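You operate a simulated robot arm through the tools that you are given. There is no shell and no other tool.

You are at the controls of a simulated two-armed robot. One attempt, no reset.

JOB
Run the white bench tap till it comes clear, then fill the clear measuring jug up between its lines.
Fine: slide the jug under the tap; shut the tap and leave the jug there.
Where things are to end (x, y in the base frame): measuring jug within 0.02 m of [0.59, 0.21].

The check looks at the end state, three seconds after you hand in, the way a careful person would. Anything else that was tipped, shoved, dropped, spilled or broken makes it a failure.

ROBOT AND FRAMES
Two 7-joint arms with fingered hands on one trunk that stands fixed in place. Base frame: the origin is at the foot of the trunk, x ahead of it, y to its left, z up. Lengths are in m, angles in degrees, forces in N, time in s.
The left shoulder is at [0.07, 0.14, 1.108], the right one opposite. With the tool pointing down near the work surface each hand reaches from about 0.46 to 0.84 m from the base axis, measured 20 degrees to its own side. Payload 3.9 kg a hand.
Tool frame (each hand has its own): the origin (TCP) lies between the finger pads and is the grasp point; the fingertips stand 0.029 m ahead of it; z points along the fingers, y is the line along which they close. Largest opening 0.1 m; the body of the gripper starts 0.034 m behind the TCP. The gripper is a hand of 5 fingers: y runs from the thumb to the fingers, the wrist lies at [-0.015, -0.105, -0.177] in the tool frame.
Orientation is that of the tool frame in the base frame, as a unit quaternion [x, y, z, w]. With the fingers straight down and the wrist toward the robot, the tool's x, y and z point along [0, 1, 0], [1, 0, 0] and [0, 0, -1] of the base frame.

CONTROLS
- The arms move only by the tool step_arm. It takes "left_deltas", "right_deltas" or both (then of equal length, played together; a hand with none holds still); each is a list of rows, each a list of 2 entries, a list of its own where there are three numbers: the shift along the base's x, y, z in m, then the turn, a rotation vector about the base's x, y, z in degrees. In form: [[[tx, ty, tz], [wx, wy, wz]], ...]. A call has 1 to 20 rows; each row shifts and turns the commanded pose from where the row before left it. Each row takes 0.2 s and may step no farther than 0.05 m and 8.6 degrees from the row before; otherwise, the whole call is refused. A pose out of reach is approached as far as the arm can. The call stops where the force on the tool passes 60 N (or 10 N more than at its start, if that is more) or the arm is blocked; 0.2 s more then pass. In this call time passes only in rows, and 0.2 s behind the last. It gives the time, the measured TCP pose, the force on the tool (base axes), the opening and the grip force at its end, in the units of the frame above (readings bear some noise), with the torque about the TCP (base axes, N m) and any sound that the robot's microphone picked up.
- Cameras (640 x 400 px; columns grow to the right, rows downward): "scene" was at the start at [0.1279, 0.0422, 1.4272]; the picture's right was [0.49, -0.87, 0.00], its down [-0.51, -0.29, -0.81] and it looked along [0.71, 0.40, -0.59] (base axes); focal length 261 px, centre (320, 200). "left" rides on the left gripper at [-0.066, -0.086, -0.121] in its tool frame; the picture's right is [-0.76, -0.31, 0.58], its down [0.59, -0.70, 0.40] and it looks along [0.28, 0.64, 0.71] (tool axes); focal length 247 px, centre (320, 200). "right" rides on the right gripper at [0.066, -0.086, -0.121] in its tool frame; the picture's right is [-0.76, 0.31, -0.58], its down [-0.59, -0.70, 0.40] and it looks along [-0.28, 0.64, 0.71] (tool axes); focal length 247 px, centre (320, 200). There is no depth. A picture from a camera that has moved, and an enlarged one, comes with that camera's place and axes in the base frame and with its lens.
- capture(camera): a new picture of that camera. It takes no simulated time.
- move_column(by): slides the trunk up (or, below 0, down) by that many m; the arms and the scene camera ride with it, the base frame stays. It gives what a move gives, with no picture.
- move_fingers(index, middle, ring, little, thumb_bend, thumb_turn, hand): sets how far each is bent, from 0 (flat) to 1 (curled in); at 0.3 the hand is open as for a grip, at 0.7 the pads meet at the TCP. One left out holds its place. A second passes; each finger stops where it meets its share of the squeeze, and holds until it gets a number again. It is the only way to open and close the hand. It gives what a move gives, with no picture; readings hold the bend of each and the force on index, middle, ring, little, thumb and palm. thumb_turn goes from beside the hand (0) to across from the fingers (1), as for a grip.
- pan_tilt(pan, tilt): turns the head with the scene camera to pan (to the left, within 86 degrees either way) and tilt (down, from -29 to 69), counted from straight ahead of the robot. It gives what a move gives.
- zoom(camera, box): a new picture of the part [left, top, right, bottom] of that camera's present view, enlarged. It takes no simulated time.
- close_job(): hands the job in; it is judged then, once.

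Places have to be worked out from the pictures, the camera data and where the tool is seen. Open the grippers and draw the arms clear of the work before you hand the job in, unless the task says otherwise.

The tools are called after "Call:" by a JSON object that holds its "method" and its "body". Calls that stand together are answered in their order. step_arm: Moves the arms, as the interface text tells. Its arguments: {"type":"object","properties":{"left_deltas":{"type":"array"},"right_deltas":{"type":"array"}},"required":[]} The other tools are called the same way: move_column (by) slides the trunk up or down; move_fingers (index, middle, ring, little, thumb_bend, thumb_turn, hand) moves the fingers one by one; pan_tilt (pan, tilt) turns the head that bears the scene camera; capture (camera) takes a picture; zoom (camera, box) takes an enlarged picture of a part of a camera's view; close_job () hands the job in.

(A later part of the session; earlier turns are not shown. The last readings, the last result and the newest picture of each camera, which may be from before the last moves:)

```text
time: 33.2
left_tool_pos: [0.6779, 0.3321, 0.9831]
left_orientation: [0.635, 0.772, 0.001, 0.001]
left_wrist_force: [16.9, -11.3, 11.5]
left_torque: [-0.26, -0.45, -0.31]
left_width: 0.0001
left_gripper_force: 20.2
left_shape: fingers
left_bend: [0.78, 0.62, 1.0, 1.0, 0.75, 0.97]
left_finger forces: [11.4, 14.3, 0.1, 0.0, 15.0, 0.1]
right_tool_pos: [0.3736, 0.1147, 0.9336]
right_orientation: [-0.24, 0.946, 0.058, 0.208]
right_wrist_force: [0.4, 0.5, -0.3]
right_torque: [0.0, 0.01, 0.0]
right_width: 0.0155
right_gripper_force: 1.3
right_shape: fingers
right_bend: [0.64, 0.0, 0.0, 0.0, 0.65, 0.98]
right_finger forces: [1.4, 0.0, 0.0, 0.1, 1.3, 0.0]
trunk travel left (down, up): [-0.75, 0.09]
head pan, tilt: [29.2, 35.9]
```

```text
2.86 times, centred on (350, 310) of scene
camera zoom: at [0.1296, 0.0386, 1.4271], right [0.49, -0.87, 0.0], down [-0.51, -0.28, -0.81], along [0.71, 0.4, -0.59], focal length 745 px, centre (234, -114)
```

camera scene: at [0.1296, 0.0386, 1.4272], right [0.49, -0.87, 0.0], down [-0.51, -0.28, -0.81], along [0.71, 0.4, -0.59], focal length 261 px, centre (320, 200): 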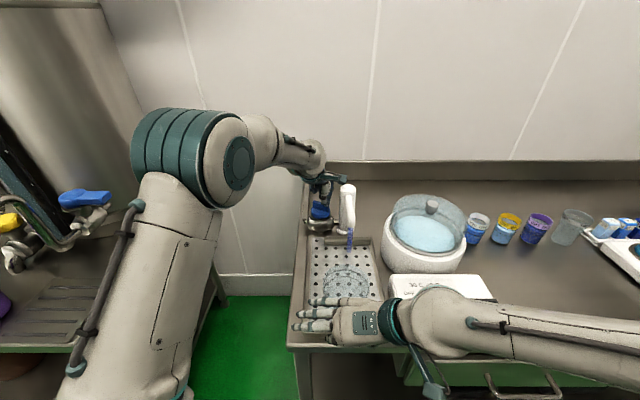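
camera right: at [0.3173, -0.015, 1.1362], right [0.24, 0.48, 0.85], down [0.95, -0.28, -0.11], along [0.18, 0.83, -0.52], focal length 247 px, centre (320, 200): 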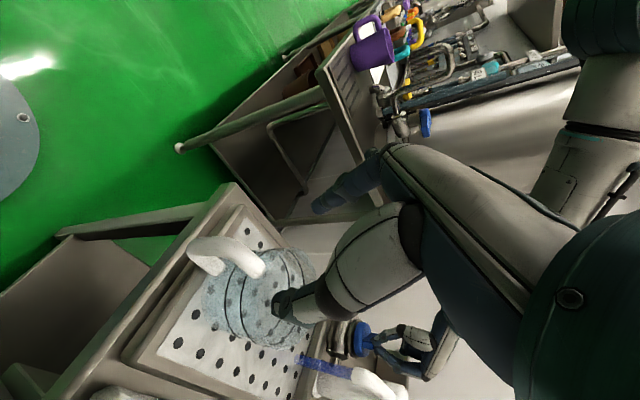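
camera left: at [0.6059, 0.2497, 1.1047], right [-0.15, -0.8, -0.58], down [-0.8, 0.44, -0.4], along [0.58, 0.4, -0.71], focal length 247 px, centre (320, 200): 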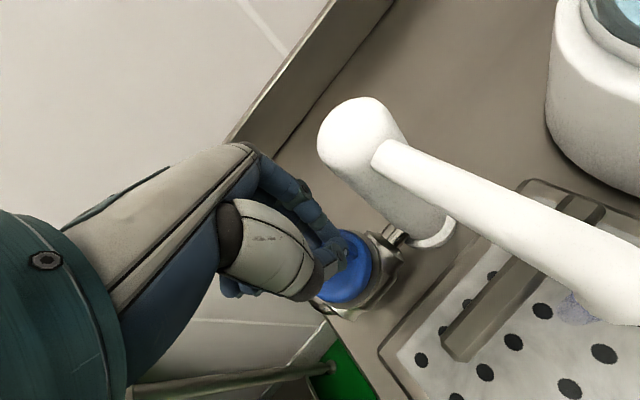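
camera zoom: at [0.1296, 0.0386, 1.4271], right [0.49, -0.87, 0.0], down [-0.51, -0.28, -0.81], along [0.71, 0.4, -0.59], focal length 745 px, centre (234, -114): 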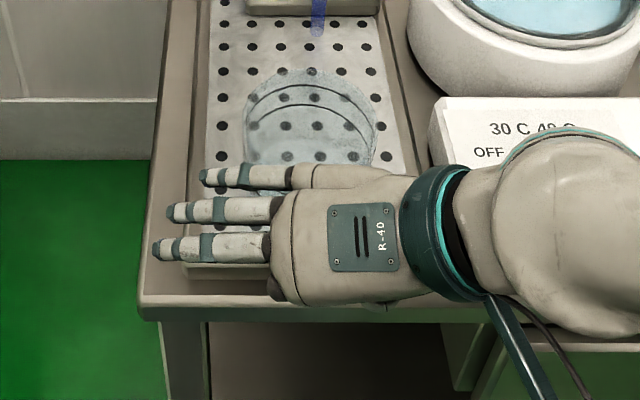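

The handle is pinched (15.5 mm wide, 1.3 N). I'll firm that grip and let the tap keep running, then compare the stream colour.

Call:
{"method": "move_fingers", "body": {"hand": "right", "index": 0.72, "thumb_bend": 0.72}}

Call:
{"method": "step_arm", "body": {"left_deltas": [[[0, 0, 0], [0, 0, 0]], [[0, 0, 0], [0, 0, 0]], [[0, 0, 0], [0, 0, 0]], [[0, 0, 0], [0, 0, 0]], [[0, 0, 0], [0, 0, 0]], [[0, 0, 0], [0, 0, 0]], [[0, 0, 0], [0, 0, 0]], [[0, 0, 0], [0, 0, 0]], [[0, 0, 0], [0, 0, 0]], [[0, 0, 0], [0, 0, 0]], [[0, 0, 0], [0, 0, 0]], [[0, 0, 0], [0, 0, 0]], [[0, 0, 0], [0, 0, 0]], [[0, 0, 0], [0, 0, 0]], [[0, 0, 0], [0, 0, 0]], [[0, 0, 0], [0, 0, 0]], [[0, 0, 0], [0, 0, 0]], [[0, 0, 0], [0, 0, 0]], [[0, 0, 0], [0, 0, 0]], [[0, 0, 0], [0, 0, 0]]]}}

Call:
{"method": "zoom", "body": {"camera": "scene", "box": [335, 220, 365, 258]}}

```text
time: 34.2
left_tool_pos: [0.6785, 0.3317, 0.9843]
left_orientation: [0.635, 0.772, 0.001, 0.0]
left_wrist_force: [16.9, -10.5, 11.3]
left_torque: [-0.29, -0.45, -0.27]
left_width: 0.0003
left_gripper_force: 20.3
left_shape: fingers
left_bend: [0.78, 0.62, 1.0, 1.0, 0.75, 0.97]
left_finger forces: [11.4, 14.4, 0.0, 0.0, 14.8, 0.0]
right_tool_pos: [0.3727, 0.1138, 0.933]
right_orientation: [-0.24, 0.946, 0.056, 0.208]
right_wrist_force: [-0.6, -0.9, -0.2]
right_torque: [0.0, 0.0, 0.02]
right_width: 0.0132
right_gripper_force: 6.5
right_shape: fingers
right_bend: [0.64, 0.0, 0.0, 0.0, 0.67, 0.97]
right_finger forces: [5.9, 0.0, 0.1, 0.0, 5.9, 0.0]
trunk travel left (down, up): [-0.75, 0.09]
head pan, tilt: [29.2, 35.9]
```

```text
time: 38.4
left_tool_pos: [0.6776, 0.3327, 0.9842]
left_orientation: [0.636, 0.772, 0.001, 0.0]
left_wrist_force: [16.2, -11.7, 11.6]
left_torque: [-0.26, -0.46, -0.27]
left_width: 0.0003
left_gripper_force: 20.0
left_shape: fingers
left_bend: [0.78, 0.62, 1.0, 1.0, 0.75, 0.97]
left_finger forces: [11.5, 14.3, 0.1, 0.1, 14.7, 0.0]
right_tool_pos: [0.3729, 0.114, 0.9343]
right_orientation: [-0.24, 0.946, 0.057, 0.21]
right_wrist_force: [0.1, -0.2, -0.2]
right_torque: [0.02, 0.01, 0.02]
right_width: 0.0135
right_gripper_force: 5.7
right_shape: fingers
right_bend: [0.64, 0.0, 0.0, 0.0, 0.67, 0.97]
right_finger forces: [5.9, 0.1, 0.0, 0.0, 6.0, 0.0]
trunk travel left (down, up): [-0.75, 0.09]
head pan, tilt: [29.2, 35.9]
```

```text
10.53 times, centred on (350, 239) of scene
camera zoom: at [0.1297, 0.0386, 1.4271], right [0.49, -0.87, 0.0], down [-0.51, -0.28, -0.81], along [0.71, 0.4, -0.59], focal length 2746 px, centre (4, -210)
```

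zoom: 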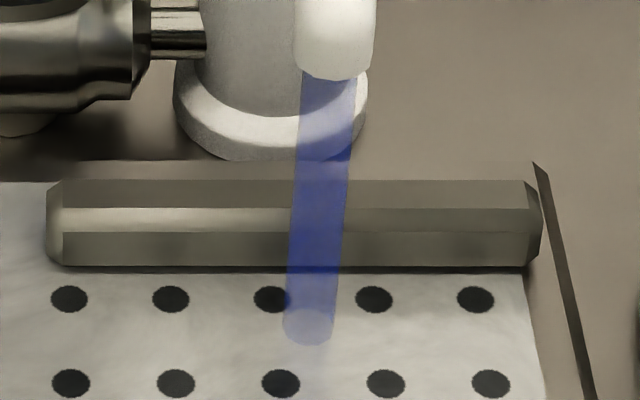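

The colour is unchanged after 25 s of running. I'll keep it running longer.

Call:
{"method": "step_arm", "body": {"left_deltas": [[[0, 0, 0], [0, 0, 0]], [[0, 0, 0], [0, 0, 0]], [[0, 0, 0], [0, 0, 0]], [[0, 0, 0], [0, 0, 0]], [[0, 0, 0], [0, 0, 0]], [[0, 0, 0], [0, 0, 0]], [[0, 0, 0], [0, 0, 0]], [[0, 0, 0], [0, 0, 0]], [[0, 0, 0], [0, 0, 0]], [[0, 0, 0], [0, 0, 0]], [[0, 0, 0], [0, 0, 0]], [[0, 0, 0], [0, 0, 0]], [[0, 0, 0], [0, 0, 0]], [[0, 0, 0], [0, 0, 0]], [[0, 0, 0], [0, 0, 0]], [[0, 0, 0], [0, 0, 0]], [[0, 0, 0], [0, 0, 0]], [[0, 0, 0], [0, 0, 0]], [[0, 0, 0], [0, 0, 0]], [[0, 0, 0], [0, 0, 0]]]}}

Call:
{"method": "step_arm", "body": {"left_deltas": [[[0, 0, 0], [0, 0, 0]], [[0, 0, 0], [0, 0, 0]], [[0, 0, 0], [0, 0, 0]], [[0, 0, 0], [0, 0, 0]], [[0, 0, 0], [0, 0, 0]], [[0, 0, 0], [0, 0, 0]], [[0, 0, 0], [0, 0, 0]], [[0, 0, 0], [0, 0, 0]], [[0, 0, 0], [0, 0, 0]], [[0, 0, 0], [0, 0, 0]], [[0, 0, 0], [0, 0, 0]], [[0, 0, 0], [0, 0, 0]], [[0, 0, 0], [0, 0, 0]], [[0, 0, 0], [0, 0, 0]], [[0, 0, 0], [0, 0, 0]], [[0, 0, 0], [0, 0, 0]], [[0, 0, 0], [0, 0, 0]], [[0, 0, 0], [0, 0, 0]], [[0, 0, 0], [0, 0, 0]], [[0, 0, 0], [0, 0, 0]]]}}

Call:
{"method": "zoom", "body": {"camera": "scene", "box": [335, 220, 365, 258]}}

```text
time: 42.6
left_tool_pos: [0.677, 0.3307, 0.9842]
left_orientation: [0.635, 0.773, 0.002, 0.0]
left_wrist_force: [16.5, -12.7, 11.7]
left_torque: [-0.26, -0.46, -0.24]
left_width: 0.0
left_gripper_force: 20.2
left_shape: fingers
left_bend: [0.78, 0.62, 1.0, 1.0, 0.75, 0.97]
left_finger forces: [11.6, 14.3, 0.0, 0.0, 14.4, 0.1]
right_tool_pos: [0.3726, 0.1141, 0.9335]
right_orientation: [-0.24, 0.946, 0.057, 0.209]
right_wrist_force: [-0.1, -0.6, 0.1]
right_torque: [-0.02, -0.01, 0.02]
right_width: 0.0135
right_gripper_force: 6.3
right_shape: fingers
right_bend: [0.64, 0.0, 0.0, 0.0, 0.67, 0.97]
right_finger forces: [6.0, 0.0, 0.0, 0.1, 5.9, 0.0]
trunk travel left (down, up): [-0.75, 0.09]
head pan, tilt: [29.2, 35.9]
```

```text
time: 46.8
left_tool_pos: [0.6778, 0.3324, 0.9844]
left_orientation: [0.636, 0.772, 0.001, 0.0]
left_wrist_force: [16.4, -10.6, 11.2]
left_torque: [-0.27, -0.48, -0.32]
left_width: 0.0
left_gripper_force: 20.2
left_shape: fingers
left_bend: [0.78, 0.62, 1.0, 1.0, 0.75, 0.97]
left_finger forces: [11.6, 14.3, 0.0, 0.1, 14.5, 0.0]
right_tool_pos: [0.3727, 0.1134, 0.935]
right_orientation: [-0.24, 0.946, 0.057, 0.208]
right_wrist_force: [-0.3, -0.4, -0.4]
right_torque: [0.0, -0.01, -0.02]
right_width: 0.0132
right_gripper_force: 5.8
right_shape: fingers
right_bend: [0.64, 0.0, 0.0, 0.0, 0.67, 0.97]
right_finger forces: [5.9, 0.0, 0.0, 0.0, 5.9, 0.1]
trunk travel left (down, up): [-0.75, 0.09]
head pan, tilt: [29.2, 35.9]
```

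```text
10.53 times, centred on (350, 239) of scene
camera zoom: at [0.1297, 0.0386, 1.4271], right [0.49, -0.87, 0.0], down [-0.51, -0.28, -0.81], along [0.71, 0.4, -0.59], focal length 2746 px, centre (4, -210)
```

zoom: 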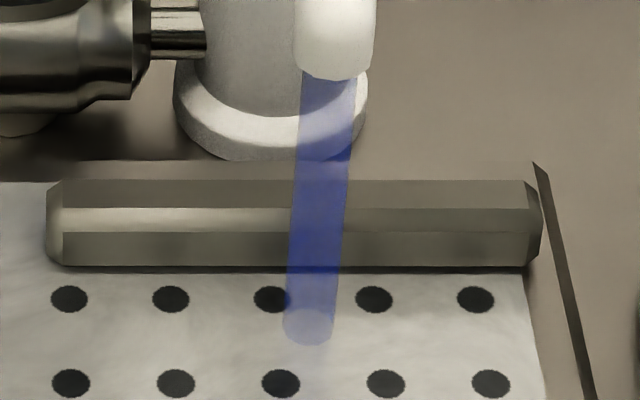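

Possibly a hint paler. I'll keep running.

Call:
{"method": "step_arm", "body": {"left_deltas": [[[0, 0, 0], [0, 0, 0]], [[0, 0, 0], [0, 0, 0]], [[0, 0, 0], [0, 0, 0]], [[0, 0, 0], [0, 0, 0]], [[0, 0, 0], [0, 0, 0]], [[0, 0, 0], [0, 0, 0]], [[0, 0, 0], [0, 0, 0]], [[0, 0, 0], [0, 0, 0]], [[0, 0, 0], [0, 0, 0]], [[0, 0, 0], [0, 0, 0]], [[0, 0, 0], [0, 0, 0]], [[0, 0, 0], [0, 0, 0]], [[0, 0, 0], [0, 0, 0]], [[0, 0, 0], [0, 0, 0]], [[0, 0, 0], [0, 0, 0]], [[0, 0, 0], [0, 0, 0]], [[0, 0, 0], [0, 0, 0]], [[0, 0, 0], [0, 0, 0]], [[0, 0, 0], [0, 0, 0]], [[0, 0, 0], [0, 0, 0]]]}}

Call:
{"method": "step_arm", "body": {"left_deltas": [[[0, 0, 0], [0, 0, 0]], [[0, 0, 0], [0, 0, 0]], [[0, 0, 0], [0, 0, 0]], [[0, 0, 0], [0, 0, 0]], [[0, 0, 0], [0, 0, 0]], [[0, 0, 0], [0, 0, 0]], [[0, 0, 0], [0, 0, 0]], [[0, 0, 0], [0, 0, 0]], [[0, 0, 0], [0, 0, 0]], [[0, 0, 0], [0, 0, 0]], [[0, 0, 0], [0, 0, 0]], [[0, 0, 0], [0, 0, 0]], [[0, 0, 0], [0, 0, 0]], [[0, 0, 0], [0, 0, 0]], [[0, 0, 0], [0, 0, 0]], [[0, 0, 0], [0, 0, 0]], [[0, 0, 0], [0, 0, 0]], [[0, 0, 0], [0, 0, 0]], [[0, 0, 0], [0, 0, 0]], [[0, 0, 0], [0, 0, 0]]]}}

Call:
{"method": "step_arm", "body": {"left_deltas": [[[0, 0, 0], [0, 0, 0]], [[0, 0, 0], [0, 0, 0]], [[0, 0, 0], [0, 0, 0]], [[0, 0, 0], [0, 0, 0]], [[0, 0, 0], [0, 0, 0]], [[0, 0, 0], [0, 0, 0]], [[0, 0, 0], [0, 0, 0]], [[0, 0, 0], [0, 0, 0]], [[0, 0, 0], [0, 0, 0]], [[0, 0, 0], [0, 0, 0]], [[0, 0, 0], [0, 0, 0]], [[0, 0, 0], [0, 0, 0]], [[0, 0, 0], [0, 0, 0]], [[0, 0, 0], [0, 0, 0]], [[0, 0, 0], [0, 0, 0]], [[0, 0, 0], [0, 0, 0]], [[0, 0, 0], [0, 0, 0]], [[0, 0, 0], [0, 0, 0]], [[0, 0, 0], [0, 0, 0]], [[0, 0, 0], [0, 0, 0]]]}}

Call:
{"method": "zoom", "body": {"camera": "scene", "box": [335, 220, 365, 258]}}

Call:
{"method": "capture", "body": {"camera": "scene"}}

```text
time: 51.0
left_tool_pos: [0.6785, 0.3319, 0.9838]
left_orientation: [0.635, 0.772, 0.001, 0.0]
left_wrist_force: [16.5, -10.1, 10.4]
left_torque: [-0.25, -0.44, -0.25]
left_width: 0.0
left_gripper_force: 20.6
left_shape: fingers
left_bend: [0.78, 0.62, 1.0, 1.0, 0.75, 0.97]
left_finger forces: [11.5, 14.4, 0.0, 0.0, 14.5, 0.0]
right_tool_pos: [0.373, 0.1142, 0.9343]
right_orientation: [-0.241, 0.946, 0.057, 0.208]
right_wrist_force: [-0.3, -0.3, 0.3]
right_torque: [-0.01, 0.02, -0.02]
right_width: 0.0132
right_gripper_force: 6.1
right_shape: fingers
right_bend: [0.64, 0.0, 0.0, 0.0, 0.67, 0.97]
right_finger forces: [5.9, 0.0, 0.1, 0.0, 5.9, 0.0]
trunk travel left (down, up): [-0.75, 0.09]
head pan, tilt: [29.2, 35.9]
```

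```text
time: 55.2
left_tool_pos: [0.6791, 0.3317, 0.9847]
left_orientation: [0.635, 0.772, 0.0, 0.0]
left_wrist_force: [16.5, -10.7, 11.0]
left_torque: [-0.29, -0.44, -0.28]
left_width: 0.0
left_gripper_force: 20.6
left_shape: fingers
left_bend: [0.78, 0.62, 1.0, 1.0, 0.75, 0.97]
left_finger forces: [11.6, 14.2, 0.1, 0.1, 14.5, 0.1]
right_tool_pos: [0.3732, 0.1144, 0.9328]
right_orientation: [-0.24, 0.946, 0.057, 0.208]
right_wrist_force: [-0.3, -0.1, -0.6]
right_torque: [-0.02, -0.02, 0.0]
right_width: 0.0133
right_gripper_force: 6.1
right_shape: fingers
right_bend: [0.64, 0.0, 0.0, 0.0, 0.67, 0.97]
right_finger forces: [5.9, 0.0, 0.1, 0.1, 5.8, 0.1]
trunk travel left (down, up): [-0.75, 0.09]
head pan, tilt: [29.2, 35.9]
```

```text
time: 59.4
left_tool_pos: [0.6785, 0.3331, 0.9844]
left_orientation: [0.635, 0.773, 0.001, -0.001]
left_wrist_force: [16.6, -10.3, 10.6]
left_torque: [-0.28, -0.45, -0.29]
left_width: 0.0
left_gripper_force: 20.2
left_shape: fingers
left_bend: [0.78, 0.62, 1.0, 1.0, 0.75, 0.97]
left_finger forces: [11.6, 14.3, 0.1, 0.1, 14.4, 0.0]
right_tool_pos: [0.3711, 0.1123, 0.9325]
right_orientation: [-0.24, 0.946, 0.058, 0.21]
right_wrist_force: [-0.3, -0.1, 0.6]
right_torque: [0.02, -0.04, 0.04]
right_width: 0.0137
right_gripper_force: 6.0
right_shape: fingers
right_bend: [0.64, 0.0, 0.0, 0.0, 0.67, 0.97]
right_finger forces: [5.9, 0.1, 0.0, 0.0, 6.0, 0.0]
trunk travel left (down, up): [-0.75, 0.09]
head pan, tilt: [29.2, 35.9]
```

```text
10.53 times, centred on (350, 239) of scene
camera zoom: at [0.1297, 0.0386, 1.4271], right [0.49, -0.87, 0.0], down [-0.51, -0.28, -0.81], along [0.71, 0.4, -0.59], focal length 2746 px, centre (4, -210)
```

zoom: 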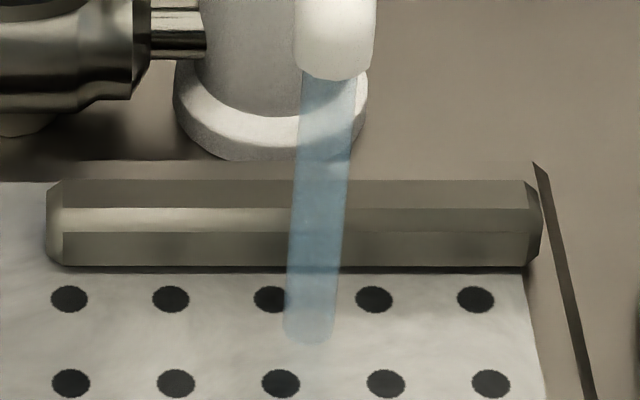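

```text
taken
camera scene: at [0.1297, 0.0386, 1.4271], right [0.49, -0.87, 0.0], down [-0.51, -0.28, -0.81], along [0.71, 0.4, -0.59], focal length 261 px, centre (320, 200)
```

scene: 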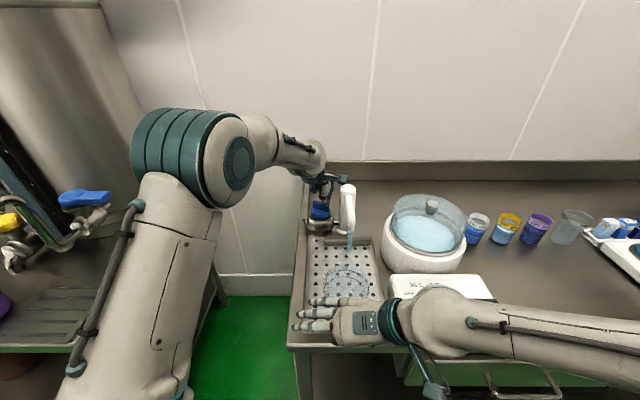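

The stream has changed to pale, transparent water like the bath's. I'll let it run a few seconds more to make sure the colour is stable.

Call:
{"method": "step_arm", "body": {"left_deltas": [[[0, 0, 0], [0, 0, 0]], [[0, 0, 0], [0, 0, 0]], [[0, 0, 0], [0, 0, 0]], [[0, 0, 0], [0, 0, 0]], [[0, 0, 0], [0, 0, 0]], [[0, 0, 0], [0, 0, 0]], [[0, 0, 0], [0, 0, 0]], [[0, 0, 0], [0, 0, 0]], [[0, 0, 0], [0, 0, 0]], [[0, 0, 0], [0, 0, 0]], [[0, 0, 0], [0, 0, 0]], [[0, 0, 0], [0, 0, 0]], [[0, 0, 0], [0, 0, 0]], [[0, 0, 0], [0, 0, 0]], [[0, 0, 0], [0, 0, 0]], [[0, 0, 0], [0, 0, 0]], [[0, 0, 0], [0, 0, 0]], [[0, 0, 0], [0, 0, 0]], [[0, 0, 0], [0, 0, 0]], [[0, 0, 0], [0, 0, 0]]]}}

Call:
{"method": "zoom", "body": {"camera": "scene", "box": [335, 220, 365, 258]}}

```text
time: 63.6
left_tool_pos: [0.6767, 0.3316, 0.9832]
left_orientation: [0.635, 0.772, 0.001, 0.0]
left_wrist_force: [16.4, -11.8, 11.3]
left_torque: [-0.27, -0.43, -0.29]
left_width: 0.0
left_gripper_force: 20.5
left_shape: fingers
left_bend: [0.78, 0.62, 1.0, 1.0, 0.75, 0.97]
left_finger forces: [11.6, 14.3, 0.0, 0.0, 14.5, 0.0]
right_tool_pos: [0.3724, 0.115, 0.9336]
right_orientation: [-0.241, 0.946, 0.057, 0.208]
right_wrist_force: [-0.1, 0.7, -0.5]
right_torque: [-0.03, 0.0, -0.03]
right_width: 0.0133
right_gripper_force: 5.9
right_shape: fingers
right_bend: [0.64, 0.0, 0.0, 0.0, 0.67, 0.97]
right_finger forces: [5.8, 0.0, 0.1, 0.1, 5.9, 0.1]
trunk travel left (down, up): [-0.75, 0.09]
head pan, tilt: [29.2, 35.9]
```

```text
10.53 times, centred on (350, 239) of scene
camera zoom: at [0.1297, 0.0386, 1.4271], right [0.49, -0.87, 0.0], down [-0.51, -0.28, -0.81], along [0.71, 0.4, -0.59], focal length 2746 px, centre (4, -210)
```

zoom: 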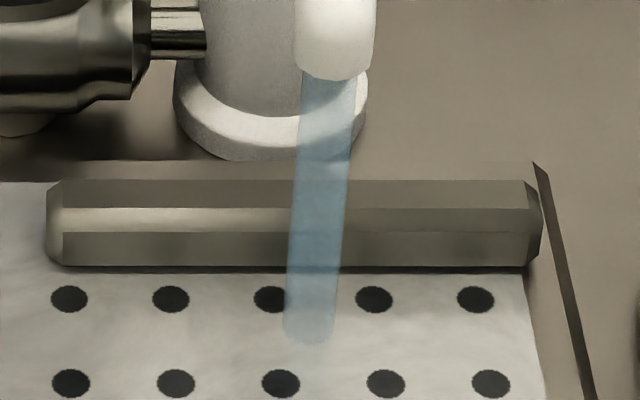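

The water is clear and steady. I'll shut the tap now by turning the knob back clockwise, so I can slide the jug in without rushing.

Call:
{"method": "step_arm", "body": {"left_deltas": [[[-0.0012, 0.0005, 0], [0, 0, -8]], [[-0.0012, 0.0006, 0], [0, 0, -8]], [[-0.0012, 0.0006, 0], [0, 0, -8]], [[-0.0012, 0.0006, 0], [0, 0, -8]], [[-0.0012, 0.0006, 0], [0, 0, -8]]]}}

Call:
{"method": "zoom", "body": {"camera": "scene", "box": [290, 160, 390, 260]}}

```text
time: 64.8
left_tool_pos: [0.6705, 0.3364, 0.984]
left_orientation: [0.862, 0.507, 0.001, 0.0]
left_wrist_force: [7.9, -6.7, 10.2]
left_torque: [-0.19, -0.11, -0.03]
left_width: 0.0
left_gripper_force: 20.5
left_shape: fingers
left_bend: [0.78, 0.64, 1.0, 1.0, 0.75, 0.97]
left_finger forces: [10.2, 9.7, 0.0, 0.0, 21.5, 0.0]
right_tool_pos: [0.3721, 0.1144, 0.933]
right_orientation: [-0.24, 0.946, 0.055, 0.209]
right_wrist_force: [0.9, 0.5, -0.9]
right_torque: [-0.03, -0.02, 0.03]
right_width: 0.0131
right_gripper_force: 6.2
right_shape: fingers
right_bend: [0.64, 0.0, 0.0, 0.0, 0.67, 0.97]
right_finger forces: [5.9, 0.0, 0.0, 0.1, 5.9, 0.1]
trunk travel left (down, up): [-0.75, 0.09]
head pan, tilt: [29.2, 35.9]
```

```text
4.00 times, centred on (340, 210) of scene
camera zoom: at [0.1274, 0.0399, 1.4273], right [0.49, -0.87, 0.0], down [-0.51, -0.28, -0.81], along [0.71, 0.4, -0.59], focal length 1043 px, centre (240, 160)
```

zoom: 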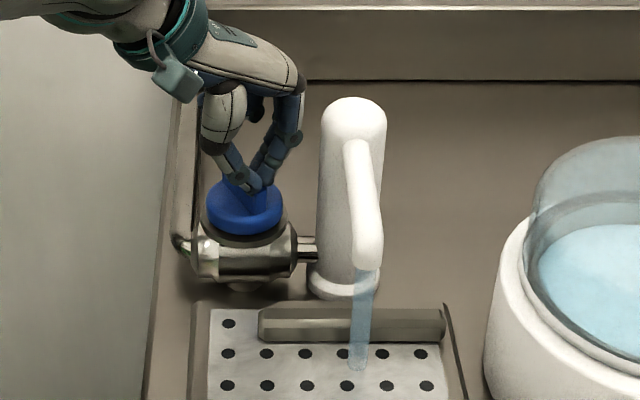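

Water still flows; the fin lags the fingers. I'll continue turning clockwise.

Call:
{"method": "step_arm", "body": {"left_deltas": [[[-0.0011, 0.0003, 0], [0, 0, -8]], [[-0.0011, 0.0003, 0], [0, 0, -8]], [[-0.0011, 0.0003, 0], [0, 0, -8]], [[-0.001, 0.0003, 0], [0, 0, -8]]]}}

Call:
{"method": "zoom", "body": {"camera": "scene", "box": [290, 160, 390, 260]}}

Call:
{"method": "zoom", "body": {"camera": "scene", "box": [305, 180, 345, 225]}}

```text
time: 65.8
left_tool_pos: [0.666, 0.3379, 0.9849]
left_orientation: [0.968, 0.252, 0.001, 0.0]
left_wrist_force: [3.4, 1.9, 11.0]
left_torque: [0.09, 0.0, -0.08]
left_width: 0.0
left_gripper_force: 15.8
left_shape: fingers
left_bend: [0.78, 0.73, 1.0, 1.0, 0.74, 0.97]
left_finger forces: [0.0, 7.9, 0.0, 0.0, 24.4, 0.1]
right_tool_pos: [0.3718, 0.116, 0.9349]
right_orientation: [-0.241, 0.946, 0.055, 0.209]
right_wrist_force: [0.5, 0.3, 0.2]
right_torque: [-0.02, 0.01, 0.01]
right_width: 0.0134
right_gripper_force: 5.9
right_shape: fingers
right_bend: [0.64, 0.0, 0.0, 0.0, 0.67, 0.97]
right_finger forces: [5.9, 0.0, 0.1, 0.0, 6.0, 0.0]
trunk travel left (down, up): [-0.75, 0.09]
head pan, tilt: [29.2, 35.9]
```

```text
4.00 times, centred on (340, 210) of scene
camera zoom: at [0.1268, 0.0416, 1.4273], right [0.49, -0.87, 0.0], down [-0.51, -0.29, -0.81], along [0.71, 0.4, -0.59], focal length 1043 px, centre (240, 160)
```

zoom: 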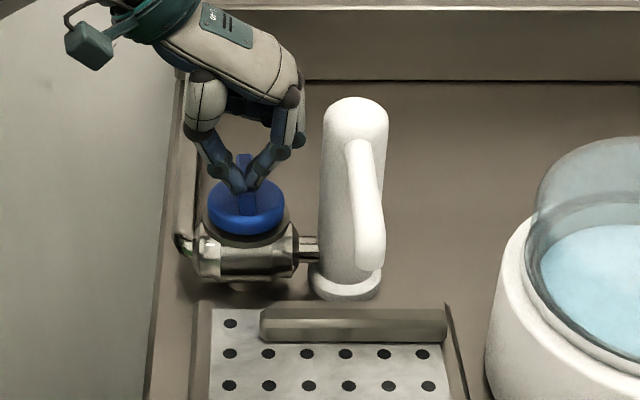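

```text
8.89 times, centred on (325, 202) of scene
camera zoom: at [0.1268, 0.0416, 1.4273], right [0.49, -0.87, 0.0], down [-0.51, -0.29, -0.81], along [0.71, 0.4, -0.59], focal length 2319 px, centre (276, 178)
```

zoom: 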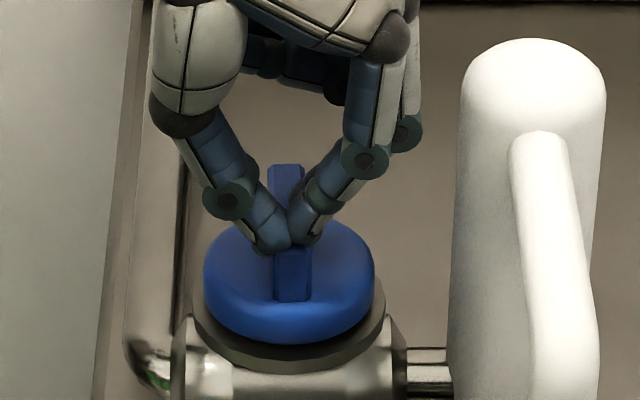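

The tap is off and the fin is back across the pipe. Now I'll slide the jug by its handle, half way first, and check forearm clearance over the hotplate box.

Call:
{"method": "step_arm", "body": {"right_deltas": [[[0.006, 0.0023, 0], [0, 0, 0]], [[0.01, 0.0038, 0], [0, 0, 0]], [[0.0115, 0.0043, 0], [0, 0, 0]], [[0.0115, 0.0043, 0], [0, 0, 0]], [[0.0115, 0.0043, 0], [0, 0, 0]], [[0.0115, 0.0043, 0], [0, 0, 0]]]}}

Call:
{"method": "capture", "body": {"camera": "scene"}}

Call:
{"method": "capture", "body": {"camera": "right"}}

Call:
{"method": "capture", "body": {"camera": "left"}}

```text
time: 67.2
left_tool_pos: [0.6662, 0.3375, 0.9845]
left_orientation: [0.968, 0.251, 0.001, -0.001]
left_wrist_force: [1.3, 3.8, 9.7]
left_torque: [0.17, 0.09, -0.08]
left_width: 0.0002
left_gripper_force: 15.4
left_shape: fingers
left_bend: [0.78, 0.73, 1.0, 1.0, 0.74, 0.97]
left_finger forces: [0.0, 5.4, 0.0, 0.1, 25.0, 0.0]
right_tool_pos: [0.4323, 0.1407, 0.9352]
right_orientation: [-0.241, 0.946, 0.056, 0.211]
right_wrist_force: [0.7, -0.2, 0.0]
right_torque: [-0.01, -0.03, -0.02]
right_width: 0.0137
right_gripper_force: 6.1
right_shape: fingers
right_bend: [0.64, 0.0, 0.0, 0.0, 0.67, 0.97]
right_finger forces: [5.8, 0.0, 0.0, 0.0, 5.9, 0.0]
trunk travel left (down, up): [-0.75, 0.09]
head pan, tilt: [29.2, 35.9]
```

```text
taken
camera scene: at [0.1266, 0.042, 1.4273], right [0.49, -0.87, 0.0], down [-0.51, -0.29, -0.81], along [0.71, 0.4, -0.59], focal length 261 px, centre (320, 200)
```

scene: 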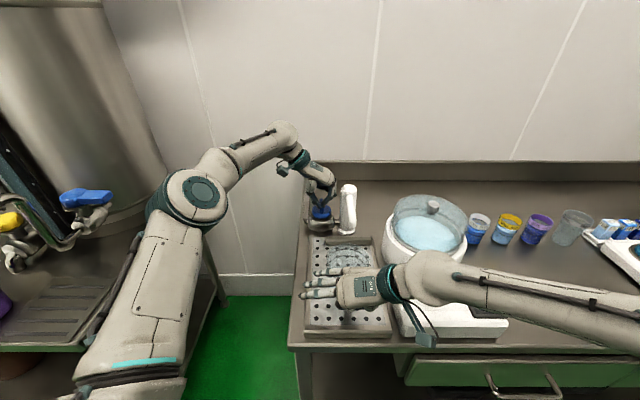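

```text
taken
camera right: at [0.3765, 0.0103, 1.0171], right [0.24, 0.48, 0.84], down [0.95, -0.28, -0.11], along [0.18, 0.83, -0.52], focal length 247 px, centre (320, 200)
```

right: 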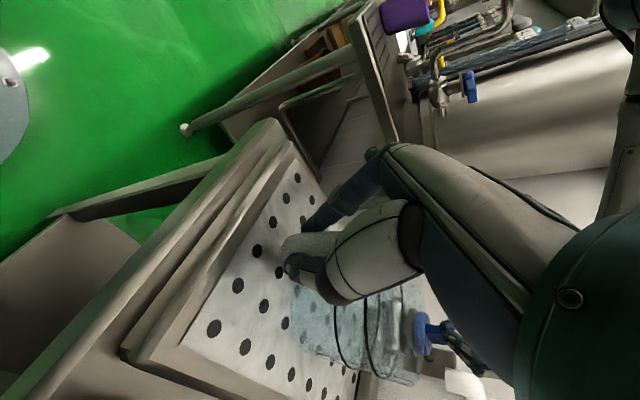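

```text
taken
camera left: at [0.5665, 0.3798, 1.1057], right [-0.81, -0.1, -0.58], down [0.17, 0.9, -0.4], along [0.56, -0.42, -0.71], focal length 247 px, centre (320, 200)
```

left: 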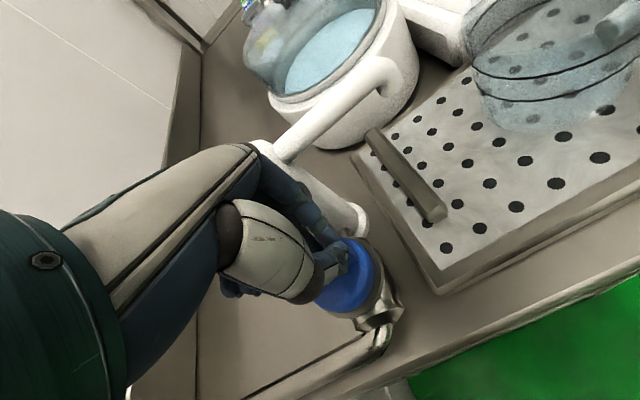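

The jug follows the hand and the forearm is well clear. I'll slide another 6 cm and then measure the jug position.

Call:
{"method": "step_arm", "body": {"right_deltas": [[[0.008, 0.0027, 0], [0, 0, 0]], [[0.0115, 0.0038, 0], [0, 0, 0]], [[0.0115, 0.0038, 0], [0, 0, 0]], [[0.0115, 0.0038, 0], [0, 0, 0]], [[0.0115, 0.0038, 0], [0, 0, 0]], [[0.006, 0.002, 0], [0, 0, 0]]]}}

Call:
{"method": "capture", "body": {"camera": "scene"}}

Call:
{"method": "zoom", "body": {"camera": "scene", "box": [300, 180, 420, 300]}}

Call:
{"method": "capture", "body": {"camera": "left"}}

```text
time: 68.6
left_tool_pos: [0.6658, 0.3375, 0.9843]
left_orientation: [0.968, 0.251, 0.0, -0.001]
left_wrist_force: [1.5, 3.1, 8.8]
left_torque: [0.1, 0.12, -0.06]
left_width: 0.0
left_gripper_force: 15.1
left_shape: fingers
left_bend: [0.78, 0.73, 1.0, 1.0, 0.74, 0.97]
left_finger forces: [0.0, 5.5, 0.0, 0.0, 24.8, 0.0]
right_tool_pos: [0.4909, 0.1599, 0.9339]
right_orientation: [-0.241, 0.946, 0.055, 0.209]
right_wrist_force: [-0.2, -0.5, -0.3]
right_torque: [0.0, -0.01, 0.04]
right_width: 0.0135
right_gripper_force: 5.7
right_shape: fingers
right_bend: [0.64, 0.0, 0.0, 0.0, 0.67, 0.97]
right_finger forces: [5.9, 0.0, 0.1, 0.0, 5.9, 0.0]
trunk travel left (down, up): [-0.75, 0.09]
head pan, tilt: [29.2, 35.9]
```

```text
taken
camera scene: at [0.1265, 0.042, 1.4273], right [0.49, -0.87, 0.0], down [-0.51, -0.29, -0.81], along [0.71, 0.4, -0.59], focal length 261 px, centre (320, 200)
```

scene: 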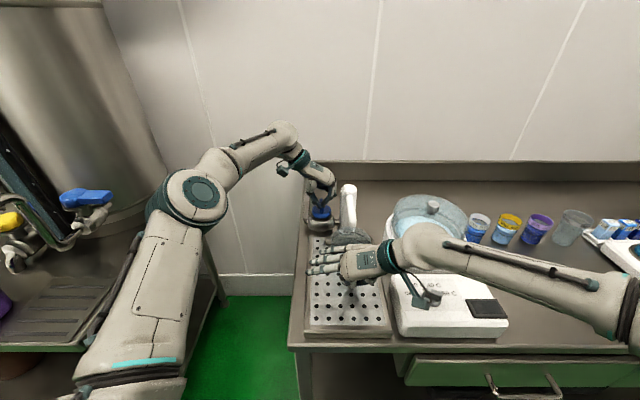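

```text
3.33 times, centred on (360, 240) of scene
camera zoom: at [0.1265, 0.042, 1.4273], right [0.49, -0.87, 0.0], down [-0.51, -0.29, -0.81], along [0.71, 0.4, -0.59], focal length 870 px, centre (187, 67)
```

zoom: 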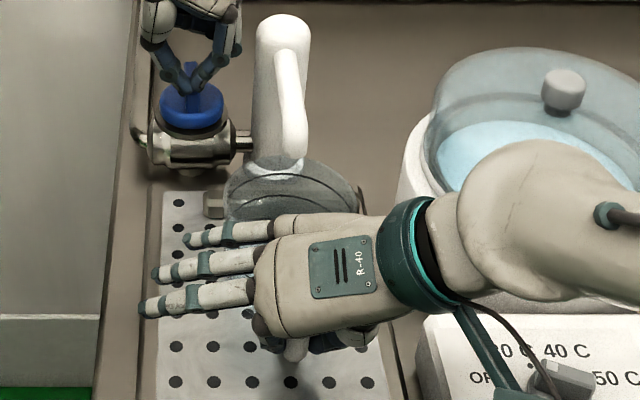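

```text
taken
camera left: at [0.5665, 0.3798, 1.1057], right [-0.81, -0.1, -0.58], down [0.17, 0.9, -0.4], along [0.56, -0.42, -0.71], focal length 247 px, centre (320, 200)
```

left: 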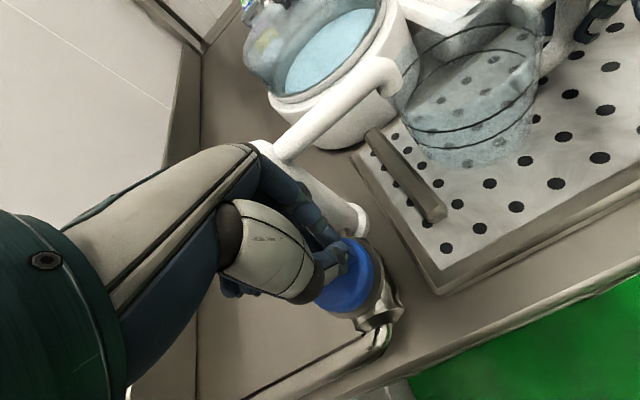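

I'll zoom in on the jug from the left camera to measure its position relative to the stop bar and the spout.

Call:
{"method": "zoom", "body": {"camera": "left", "box": [360, 0, 560, 240]}}

Call:
{"method": "zoom", "body": {"camera": "scene", "box": [320, 210, 390, 270]}}

Call:
{"method": "capture", "body": {"camera": "right"}}

```text
1.67 times, centred on (460, 120) of left
camera zoom: at [0.5665, 0.3798, 1.1057], right [-0.81, -0.1, -0.58], down [0.17, 0.9, -0.4], along [0.56, -0.42, -0.71], focal length 412 px, centre (87, 333)
```

zoom: 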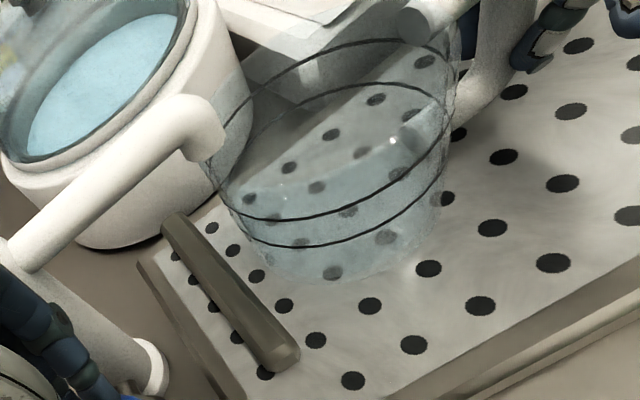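

```text
6.67 times, centred on (355, 240) of scene
camera zoom: at [0.1265, 0.042, 1.4273], right [0.49, -0.87, 0.0], down [-0.51, -0.29, -0.81], along [0.71, 0.4, -0.59], focal length 1739 px, centre (87, -67)
```

zoom: 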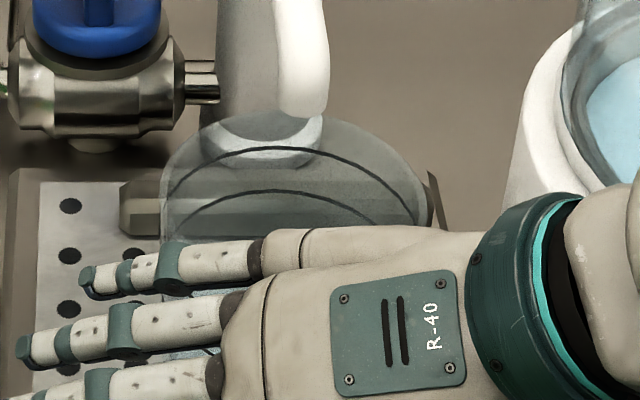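

```text
taken
camera right: at [0.4359, 0.0302, 1.0161], right [0.24, 0.48, 0.84], down [0.95, -0.28, -0.11], along [0.18, 0.83, -0.52], focal length 247 px, centre (320, 200)
```

right: 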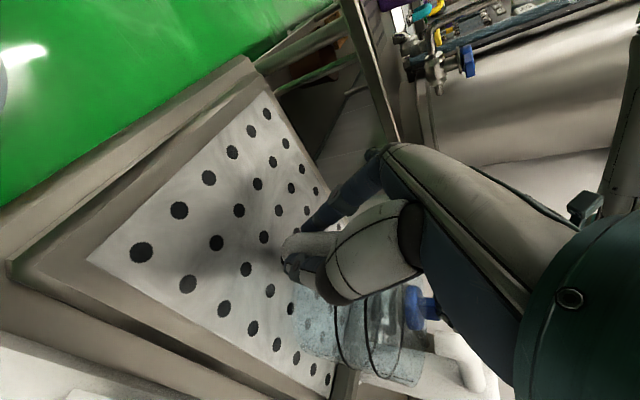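

The clearance between rim and spout looks tight, so I'll look closer before sliding the rim under the spout tip.

Call:
{"method": "zoom", "body": {"camera": "left", "box": [390, 40, 470, 130]}}

Call:
{"method": "zoom", "body": {"camera": "scene", "box": [335, 215, 375, 250]}}

Call:
{"method": "zoom", "body": {"camera": "right", "box": [280, 260, 520, 400]}}

```text
4.44 times, centred on (430, 85) of left
camera zoom: at [0.5665, 0.3798, 1.1057], right [-0.81, -0.1, -0.58], down [0.17, 0.9, -0.4], along [0.56, -0.42, -0.71], focal length 1098 px, centre (-169, 711)
```

zoom: 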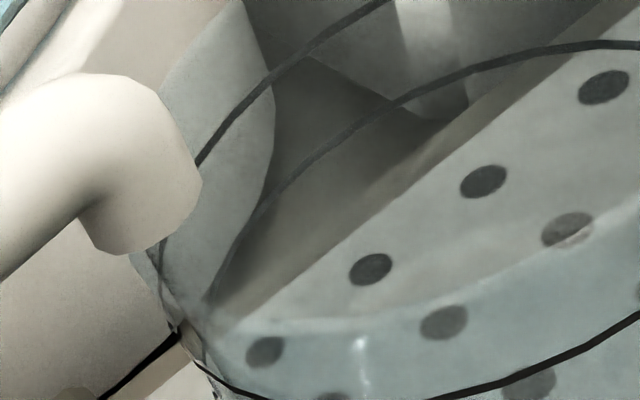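

```text
11.43 times, centred on (355, 232) of scene
camera zoom: at [0.1265, 0.042, 1.4273], right [0.49, -0.87, 0.0], down [-0.51, -0.29, -0.81], along [0.71, 0.4, -0.59], focal length 2981 px, centre (-80, -171)
```

zoom: 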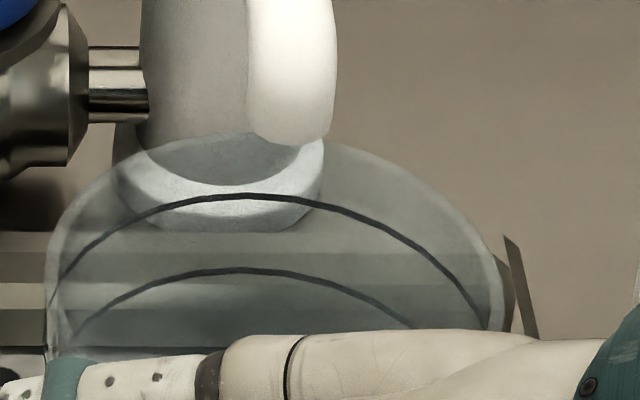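

```text
2.67 times, centred on (400, 330) of right
camera zoom: at [0.4359, 0.0302, 1.0161], right [0.24, 0.48, 0.84], down [0.95, -0.28, -0.11], along [0.18, 0.83, -0.52], focal length 659 px, centre (107, -147)
```

zoom: 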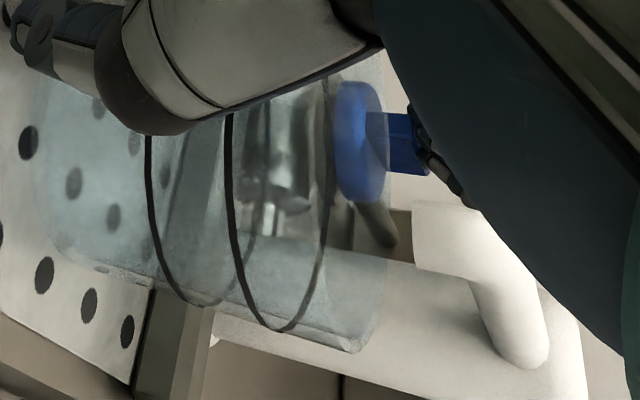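

The rim sits roughly 7–9 mm below the spout tip, so it should pass under. I estimate the jug centre at (0.566, 0.200), so I'll slide about 2 cm more, slowly.

Call:
{"method": "step_arm", "body": {"right_deltas": [[[0.005, 0.0022, 0], [0, 0, 0]], [[0.005, 0.0022, 0], [0, 0, 0]], [[0.005, 0.0022, 0], [0, 0, 0]], [[0.004, 0.0018, 0], [0, 0, 0]]]}}

Call:
{"method": "zoom", "body": {"camera": "left", "box": [360, 0, 560, 240]}}

Call:
{"method": "zoom", "body": {"camera": "scene", "box": [325, 200, 385, 260]}}

Call:
{"method": "zoom", "body": {"camera": "right", "box": [280, 260, 520, 400]}}

```text
time: 69.6
left_tool_pos: [0.6656, 0.3374, 0.9842]
left_orientation: [0.968, 0.251, 0.0, 0.0]
left_wrist_force: [1.9, 2.8, 9.2]
left_torque: [0.08, 0.03, -0.05]
left_width: 0.0002
left_gripper_force: 14.3
left_shape: fingers
left_bend: [0.78, 0.73, 1.0, 1.0, 0.74, 0.97]
left_finger forces: [0.0, 5.6, 0.0, 0.0, 23.1, 0.0]
right_tool_pos: [0.5116, 0.1678, 0.9359]
right_orientation: [-0.241, 0.946, 0.056, 0.209]
right_wrist_force: [-1.2, -0.5, 0.0]
right_torque: [-0.01, 0.02, -0.01]
right_width: 0.0117
right_gripper_force: 4.3
right_shape: fingers
right_bend: [0.64, 0.0, 0.0, 0.0, 0.68, 0.97]
right_finger forces: [4.3, 0.1, 0.1, 0.1, 4.3, 0.0]
trunk travel left (down, up): [-0.75, 0.09]
head pan, tilt: [29.2, 35.9]
```

```text
1.67 times, centred on (460, 120) of left
camera zoom: at [0.5663, 0.3796, 1.1058], right [-0.81, -0.1, -0.58], down [0.17, 0.9, -0.4], along [0.56, -0.42, -0.71], focal length 412 px, centre (87, 333)
```

zoom: 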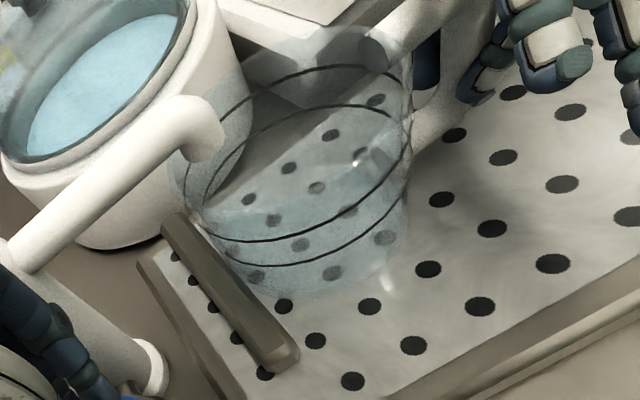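

```text
6.67 times, centred on (355, 230) of scene
camera zoom: at [0.1263, 0.0418, 1.4274], right [0.49, -0.87, 0.0], down [-0.51, -0.29, -0.81], along [0.71, 0.4, -0.59], focal length 1739 px, centre (87, 0)
```

zoom: 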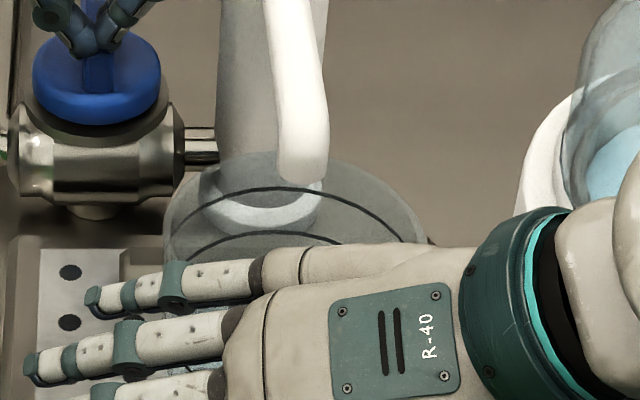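

```text
2.67 times, centred on (400, 330) of right
camera zoom: at [0.4555, 0.039, 1.0168], right [0.24, 0.48, 0.84], down [0.95, -0.28, -0.11], along [0.18, 0.83, -0.52], focal length 659 px, centre (107, -147)
```

zoom: 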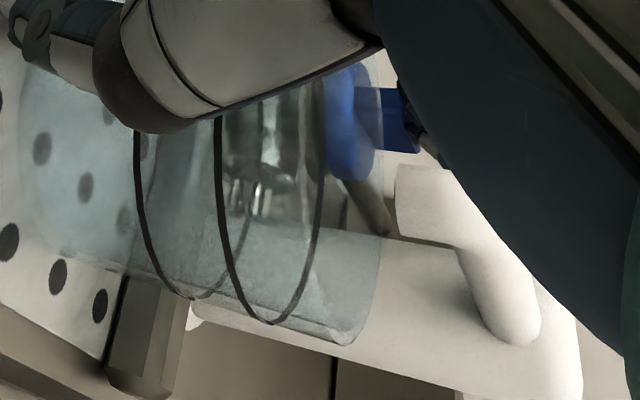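

The jug is now under the spout. My estimate is about (0.587, 0.208). I'll check the gap between base and stop bar, and the jug's uprightness.

Call:
{"method": "zoom", "body": {"camera": "left", "box": [410, 90, 520, 190]}}

Call:
{"method": "zoom", "body": {"camera": "left", "box": [400, 20, 520, 130]}}

```text
4.00 times, centred on (465, 140) of left
camera zoom: at [0.5663, 0.3796, 1.1058], right [-0.81, -0.1, -0.58], down [0.17, 0.9, -0.4], along [0.56, -0.42, -0.71], focal length 988 px, centre (-260, 440)
```

zoom: 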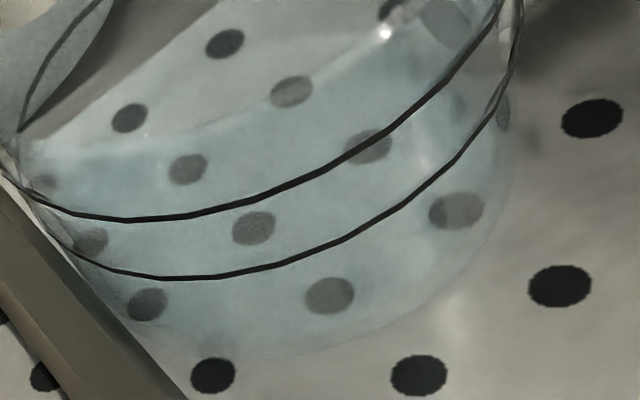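

```text
3.64 times, centred on (460, 75) of left
camera zoom: at [0.5663, 0.3796, 1.1058], right [-0.81, -0.1, -0.58], down [0.17, 0.9, -0.4], along [0.56, -0.42, -0.71], focal length 898 px, centre (-189, 654)
```

zoom: 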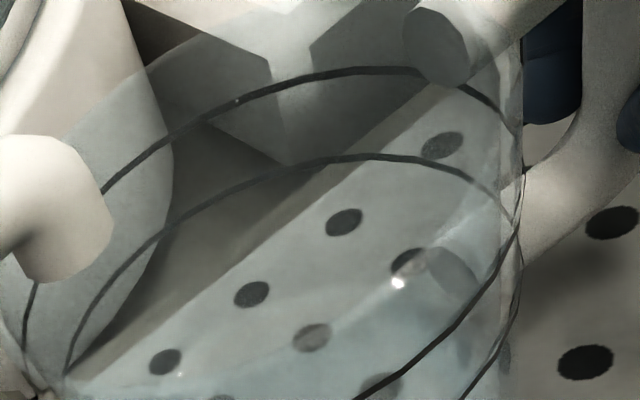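

The base is essentially touching the stop bar, with its centre at about (0.587, 0.209), within 4 mm of the target. I'll release the handle gently and back the right hand off along its finger direction.

Call:
{"method": "move_fingers", "body": {"hand": "right", "index": 0.42, "thumb_bend": 0.42}}

Call:
{"method": "step_arm", "body": {"right_deltas": [[[-0.0055, -0.003, 0.0136], [0, 0, 0]], [[-0.0074, -0.0042, 0.0181], [0, 0, 0]], [[-0.0074, -0.0042, 0.0181], [0, 0, 0]], [[-0.0074, -0.0042, 0.0181], [0, 0, 0]]]}}

Call:
{"method": "capture", "body": {"camera": "scene"}}

Call:
{"method": "capture", "body": {"camera": "right"}}

Call:
{"method": "zoom", "body": {"camera": "left", "box": [360, 0, 560, 240]}}

```text
time: 70.6
left_tool_pos: [0.6655, 0.3382, 0.9848]
left_orientation: [0.968, 0.251, 0.001, 0.0]
left_wrist_force: [-0.2, 2.1, 9.0]
left_torque: [0.09, 0.15, -0.09]
left_width: 0.0001
left_gripper_force: 14.7
left_shape: fingers
left_bend: [0.78, 0.73, 1.0, 1.0, 0.74, 0.97]
left_finger forces: [0.1, 5.7, 0.0, 0.1, 23.4, 0.0]
right_tool_pos: [0.5108, 0.169, 0.9362]
right_orientation: [-0.241, 0.946, 0.056, 0.21]
right_wrist_force: [-0.1, -0.4, 0.2]
right_torque: [0.0, 0.0, 0.01]
right_width: 0.0696
right_gripper_force: 0.1
right_shape: fingers
right_bend: [0.42, 0.0, 0.0, 0.0, 0.42, 0.97]
right_finger forces: [0.0, 0.0, 0.1, 0.0, 0.0, 0.0]
trunk travel left (down, up): [-0.75, 0.09]
head pan, tilt: [29.2, 35.9]
```

```text
time: 71.6
left_tool_pos: [0.6664, 0.3374, 0.9856]
left_orientation: [0.968, 0.251, 0.0, -0.001]
left_wrist_force: [0.0, 1.6, 9.5]
left_torque: [0.1, 0.08, -0.06]
left_width: 0.0
left_gripper_force: 14.9
left_shape: fingers
left_bend: [0.78, 0.73, 1.0, 1.0, 0.74, 0.97]
left_finger forces: [0.1, 5.7, 0.1, 0.0, 23.5, 0.0]
right_tool_pos: [0.4833, 0.1534, 1.0019]
right_orientation: [-0.241, 0.946, 0.055, 0.209]
right_wrist_force: [-0.8, 0.6, -0.3]
right_torque: [0.02, 0.0, 0.01]
right_width: 0.0695
right_gripper_force: 0.2
right_shape: fingers
right_bend: [0.42, 0.0, 0.0, 0.0, 0.42, 0.98]
right_finger forces: [0.1, 0.0, 0.0, 0.1, 0.0, 0.1]
trunk travel left (down, up): [-0.75, 0.09]
head pan, tilt: [29.2, 35.9]
```

```text
taken
camera scene: at [0.1264, 0.0417, 1.4273], right [0.49, -0.87, 0.0], down [-0.51, -0.29, -0.81], along [0.71, 0.4, -0.59], focal length 261 px, centre (320, 200)
```

scene: 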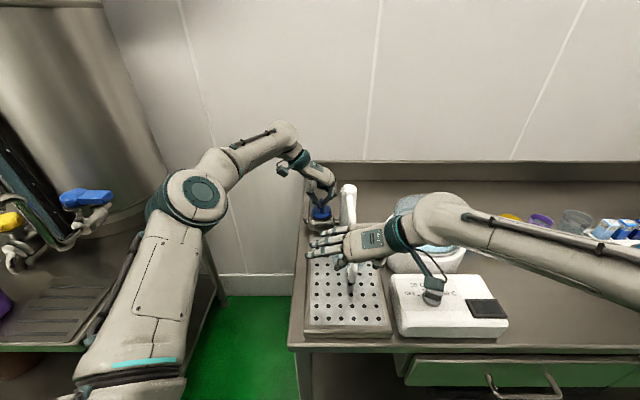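

```text
taken
camera right: at [0.4276, 0.0235, 1.0838], right [0.24, 0.48, 0.84], down [0.95, -0.28, -0.12], along [0.18, 0.83, -0.52], focal length 247 px, centre (320, 200)
```

right: 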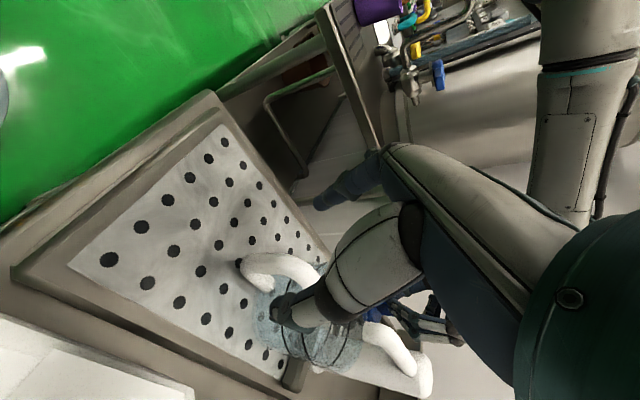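

```text
1.67 times, centred on (460, 120) of left
camera zoom: at [0.5664, 0.3796, 1.1058], right [-0.81, -0.1, -0.58], down [0.17, 0.9, -0.4], along [0.56, -0.42, -0.71], focal length 412 px, centre (87, 333)
```

zoom: 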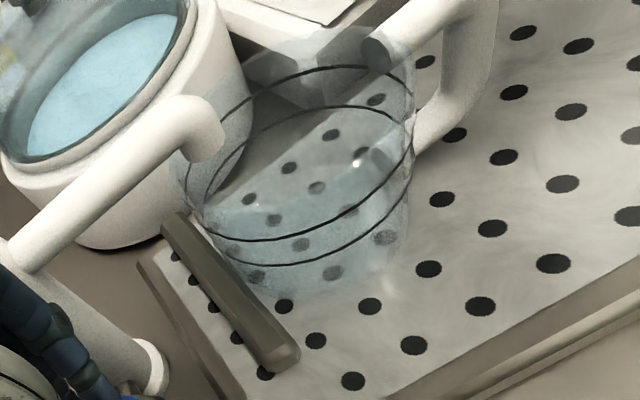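

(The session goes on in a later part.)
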